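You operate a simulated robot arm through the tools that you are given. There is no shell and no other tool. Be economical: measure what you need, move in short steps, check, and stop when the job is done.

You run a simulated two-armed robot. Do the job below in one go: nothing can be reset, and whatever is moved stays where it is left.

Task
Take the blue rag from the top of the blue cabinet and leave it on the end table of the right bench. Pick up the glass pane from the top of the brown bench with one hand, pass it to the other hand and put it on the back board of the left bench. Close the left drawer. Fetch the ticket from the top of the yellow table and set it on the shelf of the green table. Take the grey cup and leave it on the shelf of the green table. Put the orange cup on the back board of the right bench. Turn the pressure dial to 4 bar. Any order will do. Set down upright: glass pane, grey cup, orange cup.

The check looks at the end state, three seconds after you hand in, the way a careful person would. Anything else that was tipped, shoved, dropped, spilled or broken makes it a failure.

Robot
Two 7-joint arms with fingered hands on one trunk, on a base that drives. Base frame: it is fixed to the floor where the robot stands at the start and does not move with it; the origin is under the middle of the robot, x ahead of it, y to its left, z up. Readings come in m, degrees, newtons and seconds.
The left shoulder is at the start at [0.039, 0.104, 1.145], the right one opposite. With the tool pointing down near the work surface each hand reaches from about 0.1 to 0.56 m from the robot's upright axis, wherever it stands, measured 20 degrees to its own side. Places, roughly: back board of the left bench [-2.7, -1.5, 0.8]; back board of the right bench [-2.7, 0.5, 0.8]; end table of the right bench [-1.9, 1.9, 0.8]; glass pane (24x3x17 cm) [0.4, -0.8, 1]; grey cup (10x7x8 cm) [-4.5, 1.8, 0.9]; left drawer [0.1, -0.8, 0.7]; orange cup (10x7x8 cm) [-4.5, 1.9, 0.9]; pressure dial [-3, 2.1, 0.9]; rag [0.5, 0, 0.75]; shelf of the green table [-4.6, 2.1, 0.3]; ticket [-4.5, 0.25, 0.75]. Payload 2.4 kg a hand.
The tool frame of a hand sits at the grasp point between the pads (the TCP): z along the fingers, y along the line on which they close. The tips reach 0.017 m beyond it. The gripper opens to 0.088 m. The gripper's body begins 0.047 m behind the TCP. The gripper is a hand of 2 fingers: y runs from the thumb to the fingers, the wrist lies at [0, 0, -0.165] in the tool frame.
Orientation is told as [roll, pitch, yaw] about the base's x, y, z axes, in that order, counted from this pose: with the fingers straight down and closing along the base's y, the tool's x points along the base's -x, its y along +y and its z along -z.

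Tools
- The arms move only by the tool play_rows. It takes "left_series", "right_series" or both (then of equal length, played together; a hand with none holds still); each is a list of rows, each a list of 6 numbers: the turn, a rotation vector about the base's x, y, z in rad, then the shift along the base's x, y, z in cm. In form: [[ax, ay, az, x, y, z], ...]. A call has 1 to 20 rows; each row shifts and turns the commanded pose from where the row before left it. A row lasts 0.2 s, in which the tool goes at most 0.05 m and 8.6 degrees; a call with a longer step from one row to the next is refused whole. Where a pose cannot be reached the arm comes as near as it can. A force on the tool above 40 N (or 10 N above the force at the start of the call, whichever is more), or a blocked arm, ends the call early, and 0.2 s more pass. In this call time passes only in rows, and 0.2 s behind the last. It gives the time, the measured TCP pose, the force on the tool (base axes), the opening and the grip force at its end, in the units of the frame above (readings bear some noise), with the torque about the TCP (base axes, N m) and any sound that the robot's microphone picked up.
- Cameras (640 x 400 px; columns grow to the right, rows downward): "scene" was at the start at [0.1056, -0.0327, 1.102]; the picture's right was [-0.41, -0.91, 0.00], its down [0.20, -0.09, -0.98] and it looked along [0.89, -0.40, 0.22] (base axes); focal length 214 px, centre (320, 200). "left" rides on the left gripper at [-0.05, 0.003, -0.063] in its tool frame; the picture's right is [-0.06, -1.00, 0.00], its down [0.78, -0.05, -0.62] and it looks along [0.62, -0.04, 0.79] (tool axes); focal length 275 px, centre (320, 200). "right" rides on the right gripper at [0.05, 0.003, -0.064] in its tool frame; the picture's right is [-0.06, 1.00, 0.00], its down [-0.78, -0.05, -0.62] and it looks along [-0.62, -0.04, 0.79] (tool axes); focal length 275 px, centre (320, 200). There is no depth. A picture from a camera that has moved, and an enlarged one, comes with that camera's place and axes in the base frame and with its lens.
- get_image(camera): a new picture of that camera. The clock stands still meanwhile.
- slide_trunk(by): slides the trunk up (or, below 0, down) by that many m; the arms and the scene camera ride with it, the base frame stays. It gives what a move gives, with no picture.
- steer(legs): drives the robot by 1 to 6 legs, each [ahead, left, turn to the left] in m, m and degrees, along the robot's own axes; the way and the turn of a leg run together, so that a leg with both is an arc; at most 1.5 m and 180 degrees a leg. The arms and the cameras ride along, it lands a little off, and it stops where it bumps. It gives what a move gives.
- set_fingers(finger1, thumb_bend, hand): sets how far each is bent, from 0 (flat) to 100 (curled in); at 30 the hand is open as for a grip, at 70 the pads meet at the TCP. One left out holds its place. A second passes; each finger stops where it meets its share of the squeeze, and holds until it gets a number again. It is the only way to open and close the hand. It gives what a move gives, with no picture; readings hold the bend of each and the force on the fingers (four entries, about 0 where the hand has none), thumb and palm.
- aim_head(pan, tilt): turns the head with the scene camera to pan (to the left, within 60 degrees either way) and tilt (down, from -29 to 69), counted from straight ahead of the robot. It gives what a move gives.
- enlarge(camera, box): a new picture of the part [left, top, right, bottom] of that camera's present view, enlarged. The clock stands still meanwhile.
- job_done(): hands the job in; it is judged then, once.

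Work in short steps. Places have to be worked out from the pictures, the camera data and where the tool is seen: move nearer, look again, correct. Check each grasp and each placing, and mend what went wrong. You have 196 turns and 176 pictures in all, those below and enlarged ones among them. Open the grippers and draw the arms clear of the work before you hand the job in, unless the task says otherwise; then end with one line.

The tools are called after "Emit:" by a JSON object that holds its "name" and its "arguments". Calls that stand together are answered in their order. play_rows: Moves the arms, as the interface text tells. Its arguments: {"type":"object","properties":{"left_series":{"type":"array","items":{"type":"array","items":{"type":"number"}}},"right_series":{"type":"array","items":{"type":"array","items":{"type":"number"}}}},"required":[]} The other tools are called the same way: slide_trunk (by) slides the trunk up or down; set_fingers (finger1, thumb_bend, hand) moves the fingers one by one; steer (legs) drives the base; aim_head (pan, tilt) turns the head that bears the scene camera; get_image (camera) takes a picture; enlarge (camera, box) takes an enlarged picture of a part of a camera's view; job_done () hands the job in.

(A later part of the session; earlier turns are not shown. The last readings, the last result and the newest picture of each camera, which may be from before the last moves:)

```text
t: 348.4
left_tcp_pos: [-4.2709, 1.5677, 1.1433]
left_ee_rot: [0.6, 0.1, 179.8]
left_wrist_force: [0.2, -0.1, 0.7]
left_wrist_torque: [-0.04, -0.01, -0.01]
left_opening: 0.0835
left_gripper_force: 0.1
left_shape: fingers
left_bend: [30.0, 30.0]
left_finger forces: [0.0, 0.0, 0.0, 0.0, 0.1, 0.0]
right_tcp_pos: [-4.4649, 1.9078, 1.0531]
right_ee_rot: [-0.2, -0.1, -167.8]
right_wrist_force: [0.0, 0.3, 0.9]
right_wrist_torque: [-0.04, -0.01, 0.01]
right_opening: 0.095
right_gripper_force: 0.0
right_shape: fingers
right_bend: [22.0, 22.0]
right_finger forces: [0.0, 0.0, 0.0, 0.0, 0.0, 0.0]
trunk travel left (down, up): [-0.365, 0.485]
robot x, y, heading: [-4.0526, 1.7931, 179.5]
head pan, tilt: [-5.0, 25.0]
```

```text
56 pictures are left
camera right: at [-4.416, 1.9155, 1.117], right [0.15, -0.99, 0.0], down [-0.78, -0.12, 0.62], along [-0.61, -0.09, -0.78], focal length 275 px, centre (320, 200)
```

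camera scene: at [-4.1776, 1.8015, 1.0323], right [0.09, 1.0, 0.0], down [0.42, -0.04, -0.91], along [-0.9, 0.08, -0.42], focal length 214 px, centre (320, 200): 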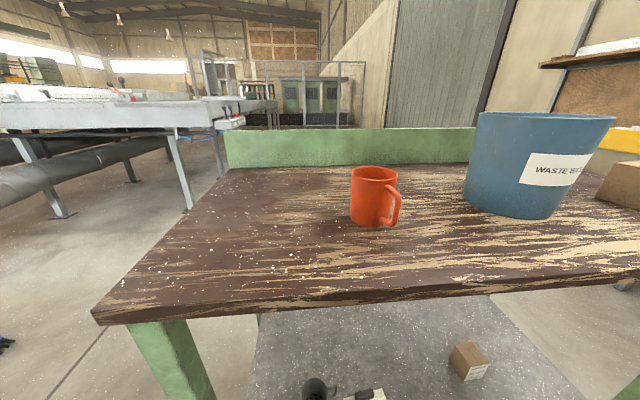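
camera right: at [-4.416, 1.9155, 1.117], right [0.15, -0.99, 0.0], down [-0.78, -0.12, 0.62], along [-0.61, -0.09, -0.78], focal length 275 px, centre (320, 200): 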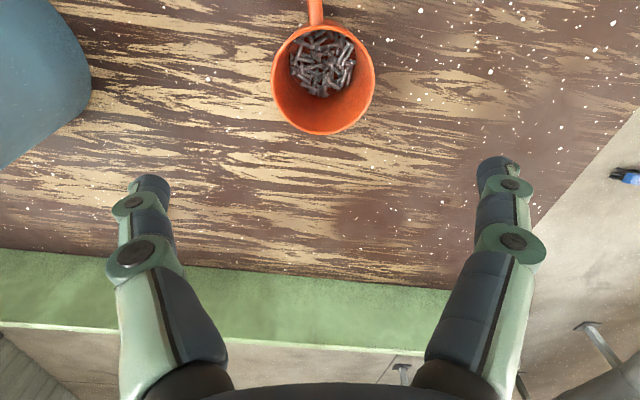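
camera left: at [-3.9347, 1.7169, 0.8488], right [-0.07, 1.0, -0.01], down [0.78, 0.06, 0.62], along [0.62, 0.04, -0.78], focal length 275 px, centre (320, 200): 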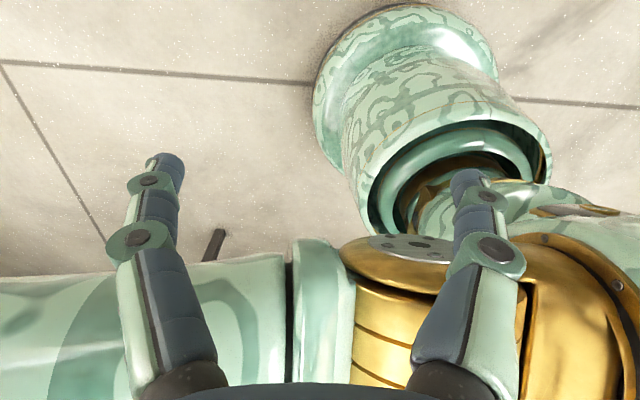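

Aligned. Descend and grasp.

Emit:
{"name": "play_rows", "arguments": {"right_series": [[0, 0, 0, 0, 0, -3], [0, 0, 0, 0, 0, -3], [0, 0, 0, 0, 0, -3], [0, 0, 0, 0, 0, -3], [0, 0, 0, 0, 0, -2.1]]}}

Emit:
{"name": "set_fingers", "arguments": {"hand": "right", "finger1": 80, "thumb_bend": 80}}

Emit:
{"name": "play_rows", "arguments": {"right_series": [[0, 0, 0, 0, 0, 2], [0, 0, 0, 0, 0, 2]]}}

Emit:
{"name": "get_image", "arguments": {"camera": "scene"}}

```text
t: 349.6
left_tcp_pos: [-4.2715, 1.5663, 1.1444]
left_ee_rot: [0.4, 0.1, 179.8]
left_wrist_force: [-0.1, 0.1, -0.1]
left_wrist_torque: [0.01, 0.04, 0.05]
left_opening: 0.0836
left_gripper_force: 0.1
left_shape: fingers
left_bend: [30.0, 30.0]
left_finger forces: [0.1, 0.0, 0.1, 0.1, 0.0, 0.0]
right_tcp_pos: [-4.4588, 1.9149, 0.9176]
right_ee_rot: [-0.2, -0.1, -167.8]
right_wrist_force: [-0.3, -0.7, -0.1]
right_wrist_torque: [-0.01, -0.03, -0.02]
right_opening: 0.0949
right_gripper_force: 0.0
right_shape: fingers
right_bend: [22.0, 22.0]
right_finger forces: [0.0, 0.0, 0.0, 0.0, 0.0, 0.0]
right hand out of reach, approached as far as the arm can: row 5
trunk travel left (down, up): [-0.365, 0.485]
robot x, y, heading: [-4.0507, 1.7935, 179.7]
head pan, tilt: [-5.0, 25.0]
```

```text
t: 350.6
left_tcp_pos: [-4.2712, 1.5673, 1.1449]
left_ee_rot: [0.5, 0.2, 179.8]
left_wrist_force: [0.5, -0.7, -0.1]
left_wrist_torque: [-0.02, -0.02, 0.02]
left_opening: 0.0837
left_gripper_force: 0.0
left_shape: fingers
left_bend: [30.0, 30.0]
left_finger forces: [0.0, 0.0, 0.0, 0.0, 0.0, 0.0]
right_tcp_pos: [-4.4591, 1.9162, 0.9177]
right_ee_rot: [-0.2, 0.0, -167.8]
right_wrist_force: [0.2, -0.5, 0.1]
right_wrist_torque: [0.02, -0.02, -0.01]
right_opening: 0.0448
right_gripper_force: 12.2
right_shape: fingers
right_bend: [54.0, 55.0]
right_finger forces: [12.4, 0.0, 0.0, 0.0, 12.6, 0.0]
trunk travel left (down, up): [-0.365, 0.485]
robot x, y, heading: [-4.0521, 1.7907, 179.5]
head pan, tilt: [-5.0, 25.0]
```

```text
t: 351.2
left_tcp_pos: [-4.2705, 1.5671, 1.1444]
left_ee_rot: [0.5, 0.2, 179.8]
left_wrist_force: [1.0, -0.8, -0.5]
left_wrist_torque: [-0.01, 0.03, 0.01]
left_opening: 0.0837
left_gripper_force: 0.1
left_shape: fingers
left_bend: [30.0, 30.0]
left_finger forces: [0.1, 0.1, 0.0, 0.1, 0.0, 0.1]
right_tcp_pos: [-4.4598, 1.9158, 0.9577]
right_ee_rot: [-0.2, -0.1, -167.7]
right_wrist_force: [-0.3, -0.7, -0.7]
right_wrist_torque: [0.02, -0.01, -0.01]
right_opening: 0.045
right_gripper_force: 12.5
right_shape: fingers
right_bend: [54.0, 55.0]
right_finger forces: [12.3, 0.0, 0.0, 0.1, 12.6, 0.0]
trunk travel left (down, up): [-0.365, 0.485]
robot x, y, heading: [-4.0529, 1.7902, 179.8]
head pan, tilt: [-5.0, 25.0]
```

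```text
55 pictures are left
camera scene: at [-4.1773, 1.8015, 1.0324], right [0.09, 1.0, 0.0], down [0.42, -0.04, -0.91], along [-0.9, 0.08, -0.42], focal length 214 px, centre (320, 200)
```

scene: 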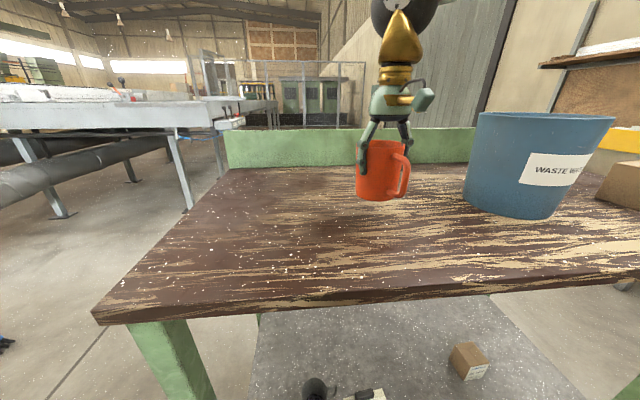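

Orange cup held. Lift, back off, and turn to face the benches; look at the dial on the way.

Emit:
{"name": "play_rows", "arguments": {"right_series": [[0, 0, 0, 0, 0, 3], [0, 0, 0, 0, 0, 3], [0, 0, 0, 0, 0, 3]]}}

Emit:
{"name": "steer", "arguments": {"legs": [[-0.38, 0, 0], [0, 0, -90], [0, 0, -90]]}}

Emit:
{"name": "aim_head", "arguments": {"pan": 20, "tilt": 25}}

Emit:
{"name": "get_image", "arguments": {"camera": "scene"}}

```text
t: 352.0
left_tcp_pos: [-4.2707, 1.568, 1.1448]
left_ee_rot: [0.5, 0.2, 179.8]
left_wrist_force: [0.0, 0.1, 0.0]
left_wrist_torque: [0.01, -0.03, -0.02]
left_opening: 0.0837
left_gripper_force: 0.1
left_shape: fingers
left_bend: [30.0, 30.0]
left_finger forces: [0.1, 0.0, 0.0, 0.0, 0.1, 0.0]
right_tcp_pos: [-4.459, 1.9186, 1.048]
right_ee_rot: [-0.2, -0.1, -167.7]
right_wrist_force: [0.4, 0.7, -0.9]
right_wrist_torque: [0.0, -0.03, 0.0]
right_opening: 0.0447
right_gripper_force: 12.6
right_shape: fingers
right_bend: [55.0, 55.0]
right_finger forces: [11.9, 0.0, 0.0, 0.1, 12.2, 0.1]
trunk travel left (down, up): [-0.365, 0.485]
robot x, y, heading: [-4.0572, 1.7918, 179.6]
head pan, tilt: [-5.0, 25.0]
```

```text
t: 362.1
left_tcp_pos: [-3.4531, 2.0096, 1.1452]
left_ee_rot: [0.4, 0.2, -0.9]
left_wrist_force: [0.3, 0.2, 0.2]
left_wrist_torque: [0.0, 0.05, -0.02]
left_opening: 0.0837
left_gripper_force: 0.1
left_shape: fingers
left_bend: [30.0, 30.0]
left_finger forces: [0.1, 0.0, 0.0, 0.1, 0.0, 0.1]
right_tcp_pos: [-3.2714, 1.657, 1.047]
right_ee_rot: [-0.3, -0.2, 11.4]
right_wrist_force: [0.0, 0.3, -1.8]
right_wrist_torque: [-0.01, 0.03, 0.01]
right_opening: 0.0437
right_gripper_force: 11.3
right_shape: fingers
right_bend: [56.0, 55.0]
right_finger forces: [11.2, 0.0, 0.1, 0.0, 11.4, 0.0]
trunk travel left (down, up): [-0.365, 0.485]
robot x, y, heading: [-3.6767, 1.7894, -0.9]
head pan, tilt: [-5.0, 25.0]
```

```text
t: 362.9
left_tcp_pos: [-3.4542, 2.0104, 1.1432]
left_ee_rot: [0.5, 0.2, -0.9]
left_wrist_force: [0.1, 0.3, 0.9]
left_wrist_torque: [-0.01, -0.03, -0.01]
left_opening: 0.0837
left_gripper_force: 0.1
left_shape: fingers
left_bend: [30.0, 30.0]
left_finger forces: [0.1, 0.0, 0.0, 0.1, 0.1, 0.0]
right_tcp_pos: [-3.2712, 1.657, 1.0474]
right_ee_rot: [-0.2, -0.2, 11.6]
right_wrist_force: [-0.2, -0.7, -0.9]
right_wrist_torque: [0.0, -0.05, 0.02]
right_opening: 0.044
right_gripper_force: 11.6
right_shape: fingers
right_bend: [56.0, 55.0]
right_finger forces: [11.2, 0.0, 0.0, 0.1, 11.4, 0.0]
trunk travel left (down, up): [-0.365, 0.485]
robot x, y, heading: [-3.6739, 1.786, -0.8]
head pan, tilt: [20.0, 25.0]
```

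```text
54 pictures are left
camera scene: at [-3.5557, 1.8185, 1.0324], right [0.32, -0.95, 0.0], down [-0.4, -0.14, -0.91], along [0.86, 0.29, -0.42], focal length 214 px, centre (320, 200)
```

scene: 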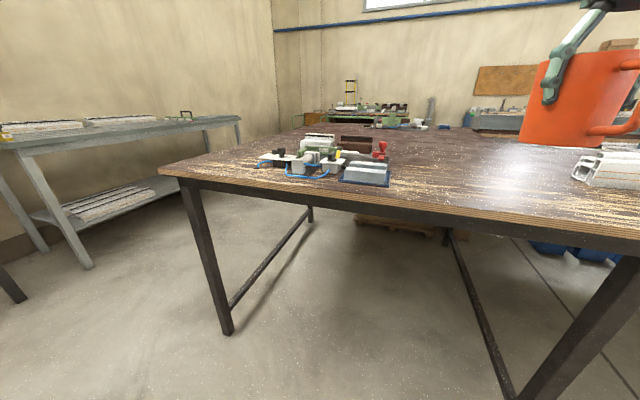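

The dial assembly sits on the end table at the back. First place the orange cup: slide right along the bench.

Emit:
{"name": "steer", "arguments": {"legs": [[0, -1.26, 0.8]]}}

Emit:
{"name": "aim_head", "arguments": {"pan": -10, "tilt": 30}}

Emit:
{"name": "get_image", "arguments": {"camera": "scene"}}

```text
t: 369.3
left_tcp_pos: [-3.4744, 0.7534, 1.1442]
left_ee_rot: [0.5, 0.2, -0.5]
left_wrist_force: [0.3, 0.6, 0.8]
left_wrist_torque: [-0.01, -0.03, 0.01]
left_opening: 0.0836
left_gripper_force: 0.1
left_shape: fingers
left_bend: [30.0, 30.0]
left_finger forces: [0.1, 0.0, 0.0, 0.1, 0.0, 0.0]
right_tcp_pos: [-3.2884, 0.4005, 1.0474]
right_ee_rot: [-0.2, -0.1, 11.9]
right_wrist_force: [-0.1, -0.4, -0.8]
right_wrist_torque: [0.02, 0.03, 0.02]
right_opening: 0.0437
right_gripper_force: 11.4
right_shape: fingers
right_bend: [56.0, 55.0]
right_finger forces: [11.1, 0.0, 0.0, 0.0, 11.4, 0.1]
trunk travel left (down, up): [-0.365, 0.485]
robot x, y, heading: [-3.6939, 0.532, -0.7]
head pan, tilt: [20.0, 25.0]
```

```text
t: 370.2
left_tcp_pos: [-3.4742, 0.7548, 1.1447]
left_ee_rot: [0.5, 0.1, -0.5]
left_wrist_force: [0.1, -0.5, -0.3]
left_wrist_torque: [0.0, 0.01, 0.0]
left_opening: 0.0834
left_gripper_force: 0.1
left_shape: fingers
left_bend: [30.0, 30.0]
left_finger forces: [0.0, 0.1, 0.0, 0.0, 0.0, 0.0]
right_tcp_pos: [-3.2886, 0.3999, 1.0464]
right_ee_rot: [-0.3, 0.0, 11.9]
right_wrist_force: [0.1, -0.5, -0.7]
right_wrist_torque: [-0.03, 0.0, 0.01]
right_opening: 0.0439
right_gripper_force: 11.2
right_shape: fingers
right_bend: [56.0, 55.0]
right_finger forces: [11.1, 0.0, 0.0, 0.1, 11.4, 0.1]
trunk travel left (down, up): [-0.365, 0.485]
robot x, y, heading: [-3.6944, 0.5315, -0.8]
head pan, tilt: [-10.0, 30.0]
```

```text
53 pictures are left
camera scene: at [-3.573, 0.514, 1.0244], right [-0.18, -0.98, 0.0], down [-0.49, 0.09, -0.87], along [0.85, -0.16, -0.5], focal length 214 px, centre (320, 200)
```

scene: 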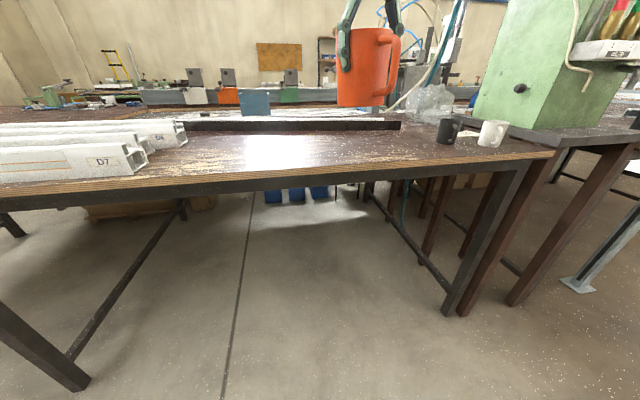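

Free board area straight ahead. Drive forward 0.33 and lower the trunk 0.08.

Emit:
{"name": "steer", "arguments": {"legs": [[0.33, 0, 0.7]]}}

Emit:
{"name": "slide_trunk", "arguments": {"by": -0.08}}

Emit:
{"name": "play_rows", "arguments": {"right_series": [[0, 0, 0, 0, 0, -1.5], [0, 0, 0, 0, 0, -1.5]]}}

Emit:
{"name": "get_image", "arguments": {"camera": "scene"}}

```text
t: 372.4
left_tcp_pos: [-3.1459, 0.7583, 1.1445]
left_ee_rot: [0.6, 0.2, 0.6]
left_wrist_force: [0.0, 0.3, -0.9]
left_wrist_torque: [0.01, 0.04, 0.0]
left_opening: 0.0836
left_gripper_force: 0.0
left_shape: fingers
left_bend: [30.0, 30.0]
left_finger forces: [0.1, 0.0, 0.0, 0.0, 0.1, 0.0]
right_tcp_pos: [-2.9533, 0.4089, 1.0472]
right_ee_rot: [-0.1, 0.0, 13.1]
right_wrist_force: [-0.2, -0.1, -1.3]
right_wrist_torque: [0.0, 0.02, 0.0]
right_opening: 0.0438
right_gripper_force: 11.4
right_shape: fingers
right_bend: [56.0, 55.0]
right_finger forces: [11.1, 0.0, 0.1, 0.1, 11.5, 0.0]
trunk travel left (down, up): [-0.365, 0.485]
robot x, y, heading: [-3.3612, 0.5291, 0.4]
head pan, tilt: [-10.0, 30.0]
```

```text
t: 373.6
left_tcp_pos: [-3.1466, 0.7574, 1.063]
left_ee_rot: [0.6, 0.3, 0.7]
left_wrist_force: [-0.4, -1.5, -0.6]
left_wrist_torque: [0.0, -0.04, 0.0]
left_opening: 0.0836
left_gripper_force: 0.0
left_shape: fingers
left_bend: [30.0, 30.0]
left_finger forces: [0.1, 0.0, 0.0, 0.0, 0.1, 0.0]
right_tcp_pos: [-2.9545, 0.4083, 0.9672]
right_ee_rot: [-0.2, -0.1, 12.9]
right_wrist_force: [0.0, 0.0, -0.9]
right_wrist_torque: [-0.01, 0.01, 0.04]
right_opening: 0.0439
right_gripper_force: 10.9
right_shape: fingers
right_bend: [56.0, 55.0]
right_finger forces: [11.0, 0.0, 0.1, 0.0, 11.4, 0.0]
trunk travel left (down, up): [-0.285, 0.565]
robot x, y, heading: [-3.3624, 0.5289, 0.4]
head pan, tilt: [-10.0, 30.0]
```

```text
t: 374.2
left_tcp_pos: [-3.146, 0.7562, 1.064]
left_ee_rot: [0.4, 0.2, 0.7]
left_wrist_force: [0.8, 0.6, 0.5]
left_wrist_torque: [0.02, 0.01, -0.01]
left_opening: 0.0835
left_gripper_force: 0.1
left_shape: fingers
left_bend: [30.0, 30.0]
left_finger forces: [0.0, 0.0, 0.0, 0.0, 0.0, 0.0]
right_tcp_pos: [-2.9542, 0.4083, 0.9364]
right_ee_rot: [-0.3, 0.0, 13.1]
right_wrist_force: [0.9, -0.1, -1.1]
right_wrist_torque: [0.01, 0.01, 0.0]
right_opening: 0.0436
right_gripper_force: 11.4
right_shape: fingers
right_bend: [56.0, 55.0]
right_finger forces: [11.1, 0.1, 0.1, 0.0, 11.3, 0.0]
trunk travel left (down, up): [-0.285, 0.565]
robot x, y, heading: [-3.3603, 0.5264, 0.1]
head pan, tilt: [-10.0, 30.0]
```

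```text
52 pictures are left
camera scene: at [-3.2381, 0.5156, 0.9441], right [-0.17, -0.99, 0.0], down [-0.49, 0.08, -0.87], along [0.85, -0.14, -0.5], focal length 214 px, centre (320, 200)
```

scene: 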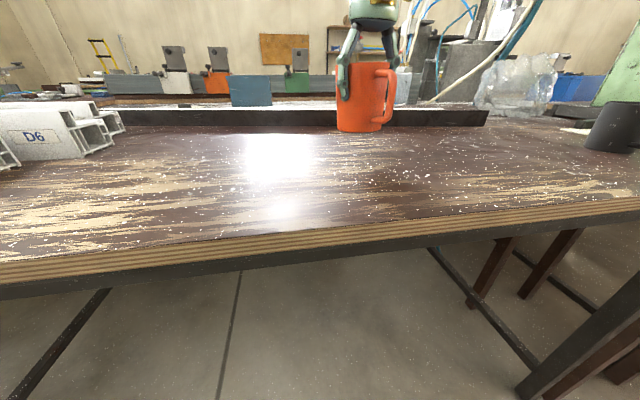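

Lower gradually to contact.

Emit:
{"name": "play_rows", "arguments": {"right_series": [[0, 0, 0, 0, 0, -0.8], [0, 0, 0, 0, 0, -0.6], [0, 0, 0, 0, 0, -0.4], [0, 0, 0, 0, 0, -0.3], [0, 0, 0, 0, 0, -0.3]]}}

```text
t: 375.4
left_tcp_pos: [-3.1469, 0.7576, 1.065]
left_ee_rot: [0.5, 0.2, 0.5]
left_wrist_force: [0.2, -0.2, 0.3]
left_wrist_torque: [0.04, 0.01, 0.0]
left_opening: 0.0835
left_gripper_force: 0.0
left_shape: fingers
left_bend: [30.0, 30.0]
left_finger forces: [0.0, 0.1, 0.0, 0.0, 0.0, 0.0]
right_tcp_pos: [-2.9543, 0.409, 0.9127]
right_ee_rot: [-0.2, 0.0, 13.0]
right_wrist_force: [-0.3, 0.4, -1.3]
right_wrist_torque: [0.01, 0.02, 0.0]
right_opening: 0.0437
right_gripper_force: 11.1
right_shape: fingers
right_bend: [57.0, 55.0]
right_finger forces: [11.1, 0.0, 0.0, 0.0, 11.3, 0.0]
trunk travel left (down, up): [-0.285, 0.565]
robot x, y, heading: [-3.3594, 0.5275, 0.5]
head pan, tilt: [-10.0, 30.0]
```

No contact yet; continue in 3 mm steps.

Emit:
{"name": "play_rows", "arguments": {"right_series": [[0, 0, 0, 0, 0, -0.3], [0, 0, 0, 0, 0, -0.3], [0, 0, 0, 0, 0, -0.3]]}}

```text
t: 376.2
left_tcp_pos: [-3.1468, 0.7588, 1.0642]
left_ee_rot: [0.5, 0.2, 0.7]
left_wrist_force: [0.6, 0.7, 0.3]
left_wrist_torque: [0.02, 0.0, 0.01]
left_opening: 0.0835
left_gripper_force: 0.1
left_shape: fingers
left_bend: [30.0, 30.0]
left_finger forces: [0.0, 0.0, 0.0, 0.0, 0.0, 0.0]
right_tcp_pos: [-2.9529, 0.4071, 0.9041]
right_ee_rot: [-0.2, 0.1, 13.1]
right_wrist_force: [-0.5, 0.1, -1.7]
right_wrist_torque: [0.01, 0.03, 0.03]
right_opening: 0.0439
right_gripper_force: 11.5
right_shape: fingers
right_bend: [57.0, 55.0]
right_finger forces: [11.1, 0.1, 0.0, 0.0, 11.2, 0.0]
trunk travel left (down, up): [-0.285, 0.565]
robot x, y, heading: [-3.3607, 0.5341, 0.4]
head pan, tilt: [-10.0, 30.0]
```

Emit:
{"name": "enlarge", "arguments": {"camera": "scene", "box": [280, 40, 440, 140]}}

Emit:
{"name": "play_rows", "arguments": {"right_series": [[0, 0, 0, 0, 0, -0.3], [0, 0, 0, 0, 0, -0.3]]}}

```text
4.00 times, centred on (360, 90) of scene
camera zoom: at [-3.2381, 0.5157, 0.9441], right [-0.17, -0.99, 0.0], down [-0.49, 0.08, -0.87], along [0.85, -0.14, -0.5], focal length 858 px, centre (160, 640)
```

zoom: 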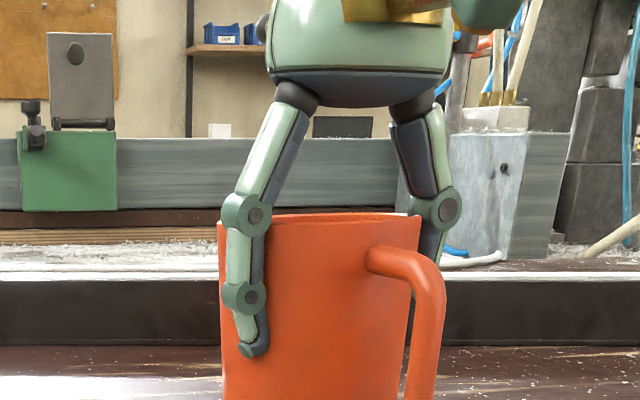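

```text
t: 376.8
left_tcp_pos: [-3.1467, 0.7583, 1.065]
left_ee_rot: [0.6, 0.2, 0.7]
left_wrist_force: [-1.0, -0.1, -0.6]
left_wrist_torque: [0.04, -0.02, 0.02]
left_opening: 0.0835
left_gripper_force: 0.0
left_shape: fingers
left_bend: [30.0, 30.0]
left_finger forces: [0.0, 0.1, 0.1, 0.0, 0.1, 0.0]
right_tcp_pos: [-2.9534, 0.4097, 0.8981]
right_ee_rot: [-0.2, -0.1, 13.2]
right_wrist_force: [0.0, 0.3, -1.4]
right_wrist_torque: [0.0, 0.03, 0.0]
right_opening: 0.0438
right_gripper_force: 11.2
right_shape: fingers
right_bend: [57.0, 55.0]
right_finger forces: [11.2, 0.0, 0.0, 0.1, 11.4, 0.1]
trunk travel left (down, up): [-0.285, 0.565]
robot x, y, heading: [-3.3602, 0.527, 0.7]
head pan, tilt: [-10.0, 30.0]
```

Cup still hanging free, upright; continue down (bench may be slightly lower than estimated).

Emit:
{"name": "play_rows", "arguments": {"right_series": [[0, 0, 0, 0, 0, -0.3], [0, 0, 0, 0, 0, -0.3], [0, 0, 0, 0, 0, -0.3], [0, 0, 0, 0, 0, -0.3]]}}

Emit:
{"name": "get_image", "arguments": {"camera": "scene"}}

```text
t: 377.8
left_tcp_pos: [-3.1487, 0.7581, 1.0647]
left_ee_rot: [0.4, 0.0, 0.6]
left_wrist_force: [0.1, 0.9, 0.2]
left_wrist_torque: [0.01, 0.02, 0.02]
left_opening: 0.0837
left_gripper_force: 0.1
left_shape: fingers
left_bend: [30.0, 30.0]
left_finger forces: [0.1, 0.0, 0.0, 0.0, 0.0, 0.1]
right_tcp_pos: [-2.9548, 0.4089, 0.8873]
right_ee_rot: [-0.2, -0.4, 13.0]
right_wrist_force: [-4.4, -4.8, 34.3]
right_wrist_torque: [0.0, -0.01, 0.0]
right_opening: 0.0419
right_gripper_force: 20.0
right_shape: fingers
right_bend: [64.0, 59.0]
right_finger forces: [14.9, 0.0, 0.0, 0.0, 24.3, 0.0]
trunk travel left (down, up): [-0.285, 0.565]
robot x, y, heading: [-3.3594, 0.5311, 0.5]
head pan, tilt: [-10.0, 30.0]
```

```text
50 pictures are left
camera scene: at [-3.2401, 0.5156, 0.9447], right [-0.17, -0.99, 0.0], down [-0.49, 0.08, -0.87], along [0.85, -0.14, -0.5], focal length 214 px, centre (320, 200)
```

scene: 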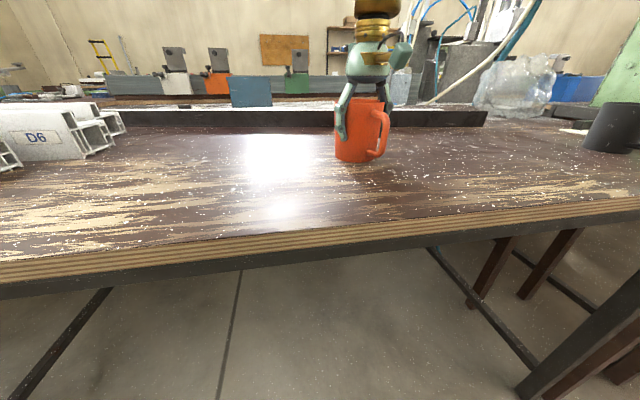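

Seated (34 N). Relieve, open wide, and lift.

Emit:
{"name": "play_rows", "arguments": {"right_series": [[0, 0, 0, 0, 0, 0.4]]}}

Emit:
{"name": "set_fingers", "arguments": {"hand": "right", "finger1": 22, "thumb_bend": 22}}

Emit:
{"name": "get_image", "arguments": {"camera": "right"}}

```text
t: 378.2
left_tcp_pos: [-3.1479, 0.7572, 1.0654]
left_ee_rot: [0.4, 0.1, 0.6]
left_wrist_force: [-0.7, 0.0, -0.6]
left_wrist_torque: [0.02, -0.02, 0.03]
left_opening: 0.0838
left_gripper_force: 0.2
left_shape: fingers
left_bend: [30.0, 30.0]
left_finger forces: [0.0, 0.1, 0.1, 0.0, 0.0, 0.0]
right_tcp_pos: [-2.9552, 0.406, 0.8891]
right_ee_rot: [-0.2, 0.0, 13.1]
right_wrist_force: [-2.2, -0.5, 11.5]
right_wrist_torque: [0.14, 0.02, 0.02]
right_opening: 0.0419
right_gripper_force: 15.3
right_shape: fingers
right_bend: [64.0, 59.0]
right_finger forces: [14.3, 0.1, 0.1, 0.0, 17.1, 0.1]
trunk travel left (down, up): [-0.285, 0.565]
robot x, y, heading: [-3.3615, 0.5289, 0.8]
head pan, tilt: [-10.0, 30.0]
```

```text
t: 379.2
left_tcp_pos: [-3.1478, 0.7575, 1.0638]
left_ee_rot: [0.5, 0.2, 0.5]
left_wrist_force: [-0.3, 0.4, 1.0]
left_wrist_torque: [0.01, 0.01, 0.02]
left_opening: 0.0836
left_gripper_force: 0.1
left_shape: fingers
left_bend: [30.0, 30.0]
left_finger forces: [0.0, 0.0, 0.0, 0.0, 0.0, 0.0]
right_tcp_pos: [-2.9541, 0.4086, 0.8898]
right_ee_rot: [-0.3, 0.0, 13.1]
right_wrist_force: [0.4, -0.7, 0.3]
right_wrist_torque: [0.01, 0.02, 0.02]
right_opening: 0.0949
right_gripper_force: 0.0
right_shape: fingers
right_bend: [22.0, 22.0]
right_finger forces: [0.0, 0.1, 0.0, 0.0, 0.0, 0.0]
trunk travel left (down, up): [-0.285, 0.565]
robot x, y, heading: [-3.3612, 0.5321, 0.5]
head pan, tilt: [-10.0, 30.0]
```

```text
49 pictures are left
camera right: at [-3.0026, 0.4005, 0.9534], right [-0.16, 0.99, 0.0], down [0.77, 0.13, 0.62], along [0.61, 0.1, -0.79], focal length 275 px, centre (320, 200)
```

right: 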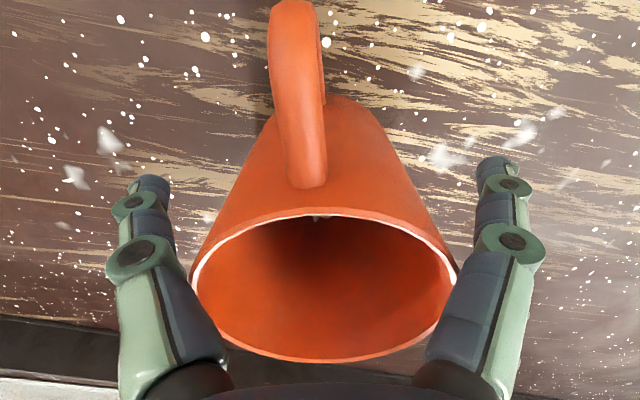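

Clear of the cup on both sides. Lift straight up.

Emit:
{"name": "play_rows", "arguments": {"right_series": [[0, 0, 0, 0, 0, 2], [0, 0, 0, 0, 0, 3], [0, 0, 0, 0, 0, 4], [0, 0, 0, 0, 0, 4], [0, 0, 0, 0, 0, 3]]}}

Emit:
{"name": "get_image", "arguments": {"camera": "scene"}}

```text
t: 380.4
left_tcp_pos: [-3.1468, 0.759, 1.0628]
left_ee_rot: [0.4, 0.2, 0.6]
left_wrist_force: [-0.8, 0.2, -0.1]
left_wrist_torque: [0.0, 0.04, -0.01]
left_opening: 0.0836
left_gripper_force: 0.0
left_shape: fingers
left_bend: [30.0, 30.0]
left_finger forces: [0.1, 0.1, 0.1, 0.0, 0.0, 0.0]
right_tcp_pos: [-2.9538, 0.4091, 1.049]
right_ee_rot: [-0.2, -0.1, 13.1]
right_wrist_force: [-0.5, -0.2, -0.2]
right_wrist_torque: [-0.01, 0.0, -0.03]
right_opening: 0.0949
right_gripper_force: 0.0
right_shape: fingers
right_bend: [22.0, 22.0]
right_finger forces: [0.1, 0.0, 0.0, 0.1, 0.0, 0.0]
trunk travel left (down, up): [-0.285, 0.565]
robot x, y, heading: [-3.3591, 0.531, 0.6]
head pan, tilt: [-10.0, 30.0]
```

```text
48 pictures are left
camera scene: at [-3.2382, 0.5157, 0.9441], right [-0.17, -0.99, 0.0], down [-0.49, 0.08, -0.87], along [0.85, -0.14, -0.5], focal length 214 px, centre (320, 200)
```

scene: 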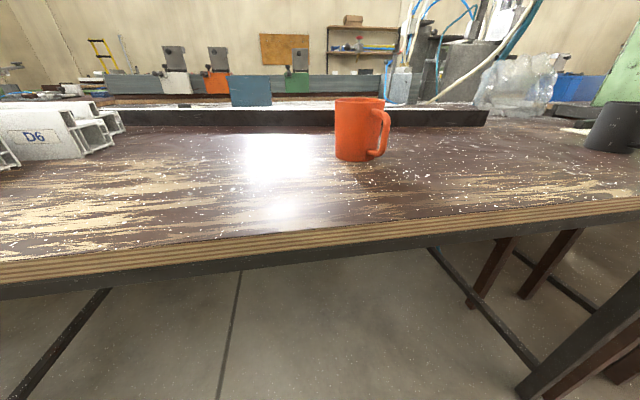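

Orange cup stands upright. Now go to the pressure dial on the end table.

Emit:
{"name": "steer", "arguments": {"legs": [[-0.25, 0, 0], [0, 1.4, 0]]}}

Emit:
{"name": "aim_head", "arguments": {"pan": 5, "tilt": 20}}

Emit:
{"name": "get_image", "arguments": {"camera": "scene"}}

Emit:
{"name": "enlarge", "arguments": {"camera": "scene", "box": [240, 100, 400, 200]}}

```text
t: 388.7
left_tcp_pos: [-3.4016, 2.1316, 1.0645]
left_ee_rot: [0.5, 0.2, 0.3]
left_wrist_force: [0.7, -0.6, 0.5]
left_wrist_torque: [-0.02, 0.01, 0.0]
left_opening: 0.0836
left_gripper_force: 0.1
left_shape: fingers
left_bend: [30.0, 30.0]
left_finger forces: [0.0, 0.0, 0.0, 0.0, 0.0, 0.0]
right_tcp_pos: [-3.2114, 1.7816, 1.0499]
right_ee_rot: [-0.2, 0.0, 12.8]
right_wrist_force: [-0.8, 0.2, 0.3]
right_wrist_torque: [0.0, 0.01, 0.0]
right_opening: 0.0948
right_gripper_force: 0.0
right_shape: fingers
right_bend: [22.0, 22.0]
right_finger forces: [0.1, 0.0, 0.1, 0.0, 0.0, 0.1]
trunk travel left (down, up): [-0.285, 0.565]
robot x, y, heading: [-3.6181, 1.9027, 0.4]
head pan, tilt: [-10.0, 30.0]
```

```text
t: 389.4
left_tcp_pos: [-3.4026, 2.1315, 1.0643]
left_ee_rot: [0.5, 0.2, 0.3]
left_wrist_force: [-0.6, 0.8, -0.5]
left_wrist_torque: [0.01, -0.04, -0.02]
left_opening: 0.0838
left_gripper_force: 0.0
left_shape: fingers
left_bend: [30.0, 30.0]
left_finger forces: [0.0, 0.0, 0.1, 0.1, 0.1, 0.0]
right_tcp_pos: [-3.2115, 1.7824, 1.0497]
right_ee_rot: [-0.3, 0.0, 12.8]
right_wrist_force: [0.5, -0.1, -0.2]
right_wrist_torque: [0.03, -0.01, 0.05]
right_opening: 0.0949
right_gripper_force: 0.1
right_shape: fingers
right_bend: [22.0, 22.0]
right_finger forces: [0.0, 0.0, 0.0, 0.0, 0.0, 0.0]
trunk travel left (down, up): [-0.285, 0.565]
robot x, y, heading: [-3.6173, 1.9076, 0.4]
head pan, tilt: [5.0, 20.0]
```

```text
47 pictures are left
camera scene: at [-3.4911, 1.914, 0.9601], right [0.09, -1.0, 0.0], down [-0.34, -0.03, -0.94], along [0.94, 0.08, -0.34], focal length 214 px, centre (320, 200)
```

scene: 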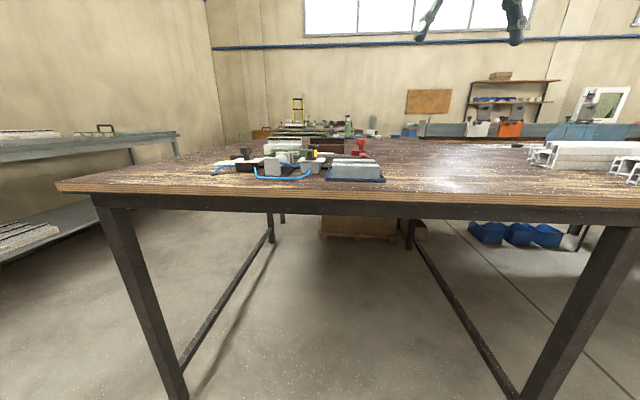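

```text
4.00 times, centred on (320, 150) of scene
camera zoom: at [-3.4911, 1.914, 0.9601], right [0.09, -1.0, 0.0], down [-0.34, -0.03, -0.94], along [0.94, 0.08, -0.34], focal length 858 px, centre (320, 400)
```

zoom: 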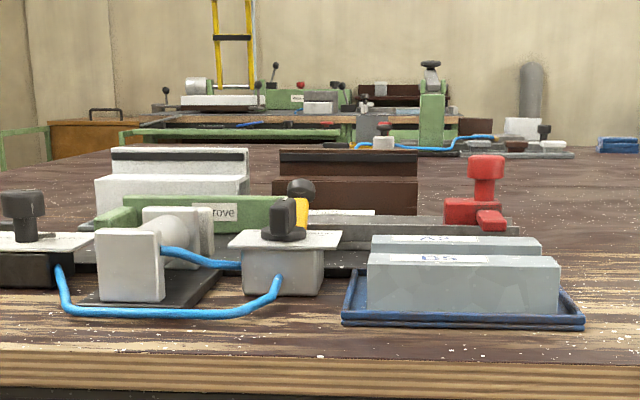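

Several knobs; I need a view from above to read labels. Raise the trunk and move closer.

Emit:
{"name": "slide_trunk", "arguments": {"by": 0.3}}

Emit:
{"name": "steer", "arguments": {"legs": [[0.2, 0.15, 0]]}}

Emit:
{"name": "aim_head", "arguments": {"pan": 0, "tilt": 50}}

Emit:
{"name": "get_image", "arguments": {"camera": "scene"}}

```text
t: 392.4
left_tcp_pos: [-3.4027, 2.1321, 1.3647]
left_ee_rot: [0.5, 0.1, 0.3]
left_wrist_force: [0.0, 0.6, -0.6]
left_wrist_torque: [0.0, -0.03, 0.01]
left_opening: 0.0836
left_gripper_force: 0.1
left_shape: fingers
left_bend: [30.0, 30.0]
left_finger forces: [0.1, 0.0, 0.0, 0.1, 0.0, 0.0]
right_tcp_pos: [-3.2104, 1.7824, 1.3495]
right_ee_rot: [-0.2, -0.1, 12.8]
right_wrist_force: [-0.3, 0.7, 0.2]
right_wrist_torque: [0.04, 0.02, -0.02]
right_opening: 0.0945
right_gripper_force: 0.0
right_shape: fingers
right_bend: [22.0, 22.0]
right_finger forces: [0.0, 0.0, 0.0, 0.1, 0.1, 0.0]
trunk travel left (down, up): [-0.585, 0.265]
robot x, y, heading: [-3.6198, 1.9037, 0.4]
head pan, tilt: [5.0, 20.0]
```

```text
t: 394.3
left_tcp_pos: [-3.1989, 2.283, 1.3639]
left_ee_rot: [0.3, 0.1, 0.5]
left_wrist_force: [-0.8, 0.3, 0.6]
left_wrist_torque: [-0.01, 0.01, 0.0]
left_opening: 0.0835
left_gripper_force: 0.0
left_shape: fingers
left_bend: [30.0, 30.0]
left_finger forces: [0.0, 0.0, 0.1, 0.0, 0.0, 0.0]
right_tcp_pos: [-3.0087, 1.9325, 1.349]
right_ee_rot: [-0.2, -0.1, 12.8]
right_wrist_force: [-0.5, 1.1, 0.4]
right_wrist_torque: [0.0, -0.01, 0.01]
right_opening: 0.0946
right_gripper_force: 0.1
right_shape: fingers
right_bend: [22.0, 22.0]
right_finger forces: [0.0, 0.0, 0.1, 0.1, 0.0, 0.1]
trunk travel left (down, up): [-0.585, 0.265]
robot x, y, heading: [-3.4174, 2.0542, 0.2]
head pan, tilt: [5.0, 20.0]
```

```text
t: 395.2
left_tcp_pos: [-3.1999, 2.2825, 1.3632]
left_ee_rot: [0.4, 0.3, 0.4]
left_wrist_force: [-1.1, 0.1, -0.8]
left_wrist_torque: [-0.03, 0.01, -0.04]
left_opening: 0.0837
left_gripper_force: 0.1
left_shape: fingers
left_bend: [30.0, 30.0]
left_finger forces: [0.0, 0.0, 0.0, 0.0, 0.0, 0.1]
right_tcp_pos: [-3.0106, 1.9327, 1.35]
right_ee_rot: [-0.2, -0.1, 12.7]
right_wrist_force: [-0.1, -1.2, 0.8]
right_wrist_torque: [-0.02, 0.02, 0.02]
right_opening: 0.0948
right_gripper_force: 0.1
right_shape: fingers
right_bend: [22.0, 22.0]
right_finger forces: [0.1, 0.1, 0.0, 0.1, 0.0, 0.0]
trunk travel left (down, up): [-0.585, 0.265]
robot x, y, heading: [-3.4181, 2.0561, 0.3]
head pan, tilt: [0.0, 50.0]
```

```text
45 pictures are left
camera scene: at [-3.3118, 2.0565, 1.2162], right [0.0, -1.0, 0.0], down [-0.77, 0.0, -0.64], along [0.64, 0.0, -0.77], focal length 214 px, centre (320, 200)
```

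scene: 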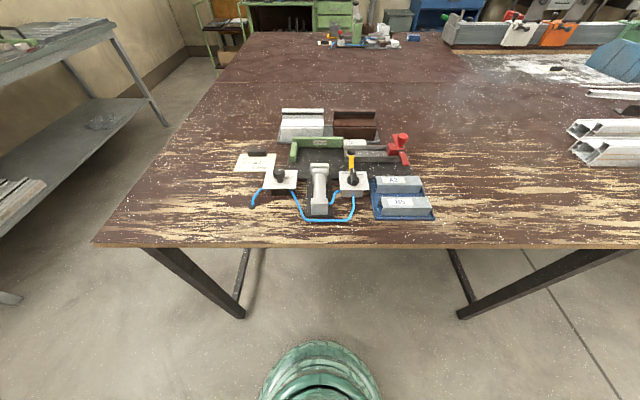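

Emit:
{"name": "enlarge", "arguments": {"camera": "scene", "box": [230, 130, 390, 230]}}

```text
4.00 times, centred on (310, 180) of scene
camera zoom: at [-3.3118, 2.0565, 1.2162], right [0.0, -1.0, 0.0], down [-0.77, 0.0, -0.64], along [0.64, 0.0, -0.77], focal length 858 px, centre (360, 280)
```

zoom: 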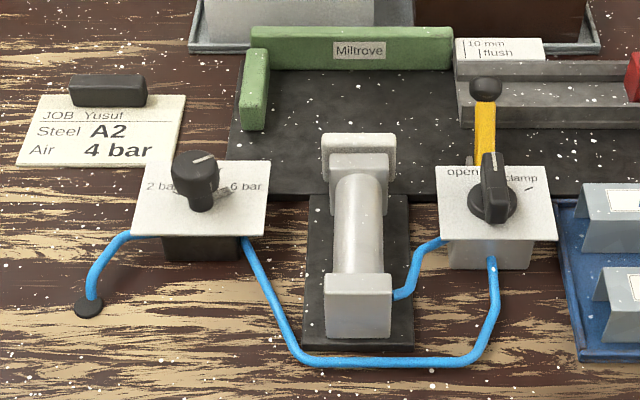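

The left knob is the pressure dial (scale 2–6 bar). Shift left 0.2 so the right hand is above it, and look closely with the hand camera.

Emit:
{"name": "steer", "arguments": {"legs": [[0, 0.2, 0]]}}

Emit:
{"name": "slide_trunk", "arguments": {"by": -0.25}}

Emit:
{"name": "get_image", "arguments": {"camera": "right"}}

```text
t: 396.8
left_tcp_pos: [-3.202, 2.4806, 1.3634]
left_ee_rot: [0.4, 0.2, 0.3]
left_wrist_force: [0.4, 0.9, -0.4]
left_wrist_torque: [0.02, 0.04, 0.03]
left_opening: 0.0836
left_gripper_force: 0.1
left_shape: fingers
left_bend: [30.0, 30.0]
left_finger forces: [0.0, 0.0, 0.0, 0.1, 0.0, 0.0]
right_tcp_pos: [-3.0108, 2.1315, 1.3492]
right_ee_rot: [-0.3, -0.1, 12.8]
right_wrist_force: [-0.5, 0.3, 0.1]
right_wrist_torque: [-0.01, 0.01, -0.02]
right_opening: 0.0947
right_gripper_force: 0.0
right_shape: fingers
right_bend: [22.0, 22.0]
right_finger forces: [0.0, 0.0, 0.0, 0.0, 0.0, 0.1]
trunk travel left (down, up): [-0.585, 0.265]
robot x, y, heading: [-3.4164, 2.2501, 0.4]
head pan, tilt: [0.0, 50.0]
```

```text
t: 399.4
left_tcp_pos: [-3.2016, 2.48, 1.1138]
left_ee_rot: [0.6, 0.3, 0.4]
left_wrist_force: [-1.1, -0.3, 0.1]
left_wrist_torque: [0.01, 0.0, -0.02]
left_opening: 0.0837
left_gripper_force: 0.1
left_shape: fingers
left_bend: [30.0, 30.0]
left_finger forces: [0.0, 0.1, 0.1, 0.0, 0.0, 0.0]
right_tcp_pos: [-3.0114, 2.1302, 1.0997]
right_ee_rot: [-0.2, -0.2, 12.8]
right_wrist_force: [-0.5, -0.5, 0.5]
right_wrist_torque: [-0.01, 0.01, 0.02]
right_opening: 0.0949
right_gripper_force: 0.0
right_shape: fingers
right_bend: [22.0, 22.0]
right_finger forces: [0.0, 0.0, 0.0, 0.0, 0.0, 0.0]
trunk travel left (down, up): [-0.335, 0.515]
robot x, y, heading: [-3.4162, 2.2533, 0.0]
head pan, tilt: [0.0, 50.0]
```

```text
43 pictures are left
camera right: at [-3.0595, 2.1229, 1.1635], right [-0.16, 0.99, 0.0], down [0.77, 0.13, 0.62], along [0.61, 0.1, -0.78], focal length 275 px, centre (320, 200)
```

right: 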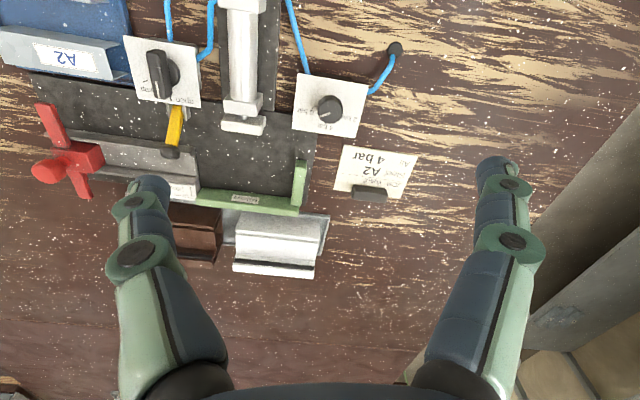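

Emit:
{"name": "enlarge", "arguments": {"camera": "right", "box": [282, 62, 378, 146]}}

```text
4.76 times, centred on (330, 104) of right
camera zoom: at [-3.0595, 2.1229, 1.1635], right [-0.16, 0.99, 0.0], down [0.77, 0.13, 0.62], along [0.61, 0.1, -0.78], focal length 1311 px, centre (272, 657)
```

zoom: 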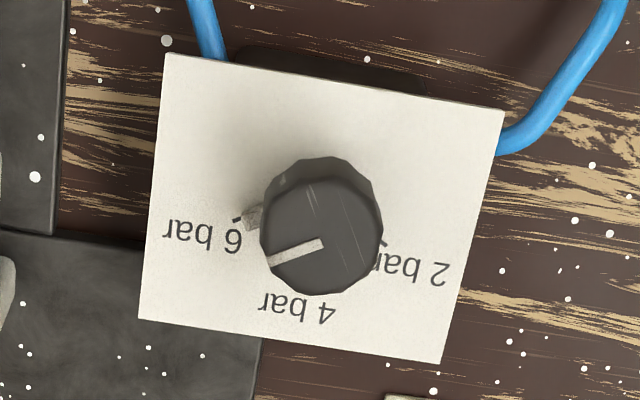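

Pointer stands near 5.7 bar; the 4 mark is straight away from the robot, so the knob must turn ≈+58° (counter-clockwise from above). Knob top ≈(-2.96, 2.148, 0.89). Pre-rotate the hand to -29°, narrow the fingers, and get closer.

Emit:
{"name": "set_fingers", "arguments": {"hand": "right", "finger1": 45, "thumb_bend": 45}}

Emit:
{"name": "steer", "arguments": {"legs": [[0.05, 0, 0]]}}

Emit:
{"name": "slide_trunk", "arguments": {"by": -0.08}}

Emit:
{"name": "play_rows", "arguments": {"right_series": [[0, 0, -0.146, 0, 0.4, 0], [0, 0, -0.146, 0, 0.4, 0], [0, 0, -0.146, 0, 0.4, -1], [0, 0, -0.146, 0, 0.4, -1], [0, 0, -0.146, 0, 0.3, -1]]}}

Emit:
{"name": "get_image", "arguments": {"camera": "right"}}

```text
t: 400.4
left_tcp_pos: [-3.2021, 2.4801, 1.1134]
left_ee_rot: [0.5, 0.2, 0.5]
left_wrist_force: [0.6, 1.1, -0.5]
left_wrist_torque: [0.0, -0.02, 0.0]
left_opening: 0.0836
left_gripper_force: 0.0
left_shape: fingers
left_bend: [30.0, 30.0]
left_finger forces: [0.0, 0.0, 0.0, 0.0, 0.0, 0.1]
right_tcp_pos: [-3.0102, 2.1299, 1.1]
right_ee_rot: [-0.2, -0.1, 12.8]
right_wrist_force: [-0.1, 0.2, 0.3]
right_wrist_torque: [-0.03, 0.03, -0.02]
right_opening: 0.051
right_gripper_force: 0.1
right_shape: fingers
right_bend: [45.0, 45.0]
right_finger forces: [0.1, 0.0, 0.0, 0.0, 0.1, 0.0]
trunk travel left (down, up): [-0.335, 0.515]
robot x, y, heading: [-3.4155, 2.249, 0.3]
head pan, tilt: [0.0, 50.0]
```

```text
t: 401.3
left_tcp_pos: [-3.1505, 2.479, 1.1139]
left_ee_rot: [0.5, 0.2, 0.3]
left_wrist_force: [-0.7, -0.7, 0.1]
left_wrist_torque: [-0.01, 0.02, 0.01]
left_opening: 0.0837
left_gripper_force: 0.1
left_shape: fingers
left_bend: [30.0, 30.0]
left_finger forces: [0.0, 0.0, 0.1, 0.0, 0.0, 0.1]
right_tcp_pos: [-2.9591, 2.1299, 1.1002]
right_ee_rot: [-0.2, 0.1, 12.7]
right_wrist_force: [0.1, 0.8, -0.7]
right_wrist_torque: [-0.01, 0.01, 0.01]
right_opening: 0.0511
right_gripper_force: 0.1
right_shape: fingers
right_bend: [45.0, 45.0]
right_finger forces: [0.0, 0.0, 0.0, 0.0, 0.0, 0.1]
trunk travel left (down, up): [-0.335, 0.515]
robot x, y, heading: [-3.365, 2.2504, -0.1]
head pan, tilt: [0.0, 50.0]
```

```text
t: 402.5
left_tcp_pos: [-3.1517, 2.4791, 1.0338]
left_ee_rot: [0.5, 0.1, 0.3]
left_wrist_force: [-0.6, 0.3, -0.6]
left_wrist_torque: [-0.01, 0.0, 0.0]
left_opening: 0.0839
left_gripper_force: 0.0
left_shape: fingers
left_bend: [30.0, 30.0]
left_finger forces: [0.1, 0.1, 0.1, 0.0, 0.0, 0.1]
right_tcp_pos: [-2.9596, 2.1304, 1.0195]
right_ee_rot: [-0.2, -0.1, 12.7]
right_wrist_force: [0.1, -0.2, 1.0]
right_wrist_torque: [0.01, 0.01, -0.01]
right_opening: 0.051
right_gripper_force: 0.0
right_shape: fingers
right_bend: [45.0, 45.0]
right_finger forces: [0.0, 0.1, 0.1, 0.0, 0.0, 0.1]
trunk travel left (down, up): [-0.255, 0.595]
robot x, y, heading: [-3.3659, 2.2507, 0.5]
head pan, tilt: [0.0, 50.0]
```

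```text
t: 403.7
left_tcp_pos: [-3.1511, 2.4798, 1.0347]
left_ee_rot: [0.6, 0.2, 0.2]
left_wrist_force: [0.0, -0.3, 0.5]
left_wrist_torque: [-0.02, -0.04, 0.01]
left_opening: 0.0838
left_gripper_force: 0.1
left_shape: fingers
left_bend: [30.0, 30.0]
left_finger forces: [0.1, 0.1, 0.0, 0.0, 0.0, 0.0]
right_tcp_pos: [-2.9613, 2.1495, 0.9886]
right_ee_rot: [-0.2, -0.1, -29.4]
right_wrist_force: [0.5, 0.4, 0.2]
right_wrist_torque: [-0.02, -0.02, 0.0]
right_opening: 0.051
right_gripper_force: 0.0
right_shape: fingers
right_bend: [45.0, 45.0]
right_finger forces: [0.0, 0.1, 0.0, 0.1, 0.1, 0.0]
trunk travel left (down, up): [-0.255, 0.595]
robot x, y, heading: [-3.3701, 2.2513, 0.1]
head pan, tilt: [0.0, 50.0]
```

```text
41 pictures are left
camera right: at [-3.0023, 2.1778, 1.0533], right [0.54, 0.84, 0.0], down [0.66, -0.42, 0.62], along [0.52, -0.34, -0.78], focal length 275 px, centre (320, 200)
```

right: 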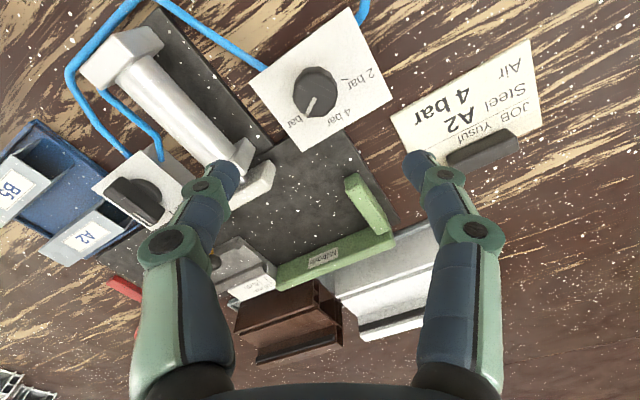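

Knob at (-2.962, 2.146). Descend around it.

Emit:
{"name": "play_rows", "arguments": {"right_series": [[0, 0, 0, -0.1, -0.3, -2.5], [0, 0, 0, 0, 0, -2.5], [0, 0, 0, 0, 0, -2.5]]}}

Emit:
{"name": "get_image", "arguments": {"camera": "right"}}

```text
t: 404.5
left_tcp_pos: [-3.1511, 2.4783, 1.035]
left_ee_rot: [0.5, 0.1, 0.3]
left_wrist_force: [0.2, 0.0, -0.1]
left_wrist_torque: [0.03, 0.0, 0.0]
left_opening: 0.0839
left_gripper_force: 0.0
left_shape: fingers
left_bend: [30.0, 30.0]
left_finger forces: [0.0, 0.0, 0.0, 0.0, 0.0, 0.1]
right_tcp_pos: [-2.9613, 2.1466, 0.9121]
right_ee_rot: [-0.2, 0.0, -29.1]
right_wrist_force: [-0.1, -0.1, 0.1]
right_wrist_torque: [0.01, -0.02, 0.03]
right_opening: 0.051
right_gripper_force: 0.1
right_shape: fingers
right_bend: [45.0, 45.0]
right_finger forces: [0.0, 0.0, 0.0, 0.0, 0.1, 0.1]
trunk travel left (down, up): [-0.255, 0.595]
robot x, y, heading: [-3.3663, 2.2537, 0.4]
head pan, tilt: [0.0, 50.0]
```

```text
40 pictures are left
camera right: at [-3.004, 2.1738, 0.9771], right [0.54, 0.84, 0.0], down [0.66, -0.42, 0.62], along [0.52, -0.34, -0.79], focal length 275 px, centre (320, 200)
```

right: 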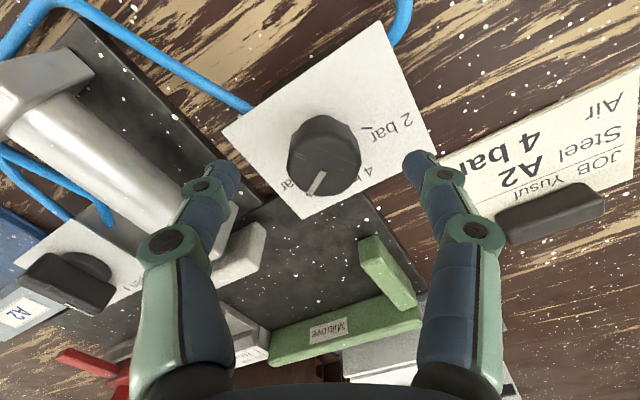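

Aligned. Descend to 0.889 and close on the knob.

Emit:
{"name": "play_rows", "arguments": {"right_series": [[0, 0, 0, 0, 0.1, -1.2], [0, 0, 0, 0, 0, -1.1]]}}

Emit:
{"name": "set_fingers", "arguments": {"hand": "right", "finger1": 78, "thumb_bend": 78}}

Emit:
{"name": "get_image", "arguments": {"camera": "right"}}

```text
t: 405.1
left_tcp_pos: [-3.1507, 2.4798, 1.0336]
left_ee_rot: [0.6, 0.1, 0.3]
left_wrist_force: [0.2, -1.0, -0.4]
left_wrist_torque: [-0.01, 0.0, -0.02]
left_opening: 0.0836
left_gripper_force: 0.1
left_shape: fingers
left_bend: [30.0, 30.0]
left_finger forces: [0.0, 0.0, 0.0, 0.1, 0.1, 0.1]
right_tcp_pos: [-2.9614, 2.1467, 0.8908]
right_ee_rot: [-0.2, 0.0, -29.1]
right_wrist_force: [0.1, -0.5, -0.2]
right_wrist_torque: [0.01, 0.0, 0.02]
right_opening: 0.0509
right_gripper_force: 0.0
right_shape: fingers
right_bend: [45.0, 45.0]
right_finger forces: [0.1, 0.1, 0.1, 0.0, 0.0, 0.0]
trunk travel left (down, up): [-0.255, 0.595]
robot x, y, heading: [-3.3678, 2.2517, 0.1]
head pan, tilt: [0.0, 50.0]
```

```text
t: 406.1
left_tcp_pos: [-3.1499, 2.4791, 1.0339]
left_ee_rot: [0.4, 0.3, 0.3]
left_wrist_force: [-0.3, 0.3, -0.1]
left_wrist_torque: [0.0, 0.02, -0.03]
left_opening: 0.0838
left_gripper_force: 0.1
left_shape: fingers
left_bend: [30.0, 30.0]
left_finger forces: [0.0, 0.0, 0.0, 0.0, 0.0, 0.0]
right_tcp_pos: [-2.9625, 2.1459, 0.8893]
right_ee_rot: [-0.3, 0.0, -29.1]
right_wrist_force: [-3.8, -4.3, -14.6]
right_wrist_torque: [-0.04, 0.04, -0.01]
right_opening: 0.0084
right_gripper_force: 10.8
right_shape: fingers
right_bend: [71.0, 66.0]
right_finger forces: [9.1, 0.0, 0.0, 0.0, 12.5, 0.0]
trunk travel left (down, up): [-0.255, 0.595]
robot x, y, heading: [-3.3711, 2.2527, 0.3]
head pan, tilt: [0.0, 50.0]
```

```text
39 pictures are left
camera right: at [-3.0033, 2.174, 0.9545], right [0.54, 0.84, 0.0], down [0.66, -0.42, 0.62], along [0.52, -0.34, -0.79], focal length 275 px, centre (320, 200)
```

right: 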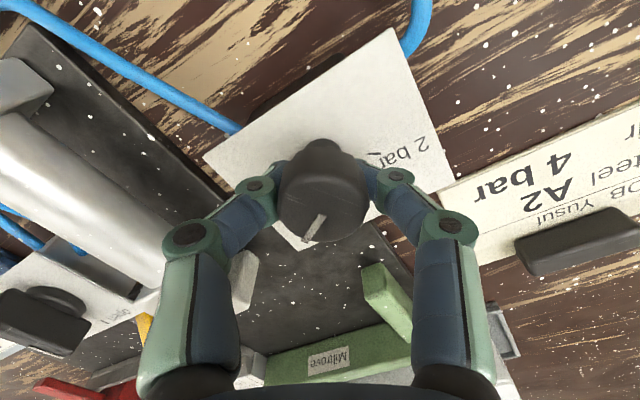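

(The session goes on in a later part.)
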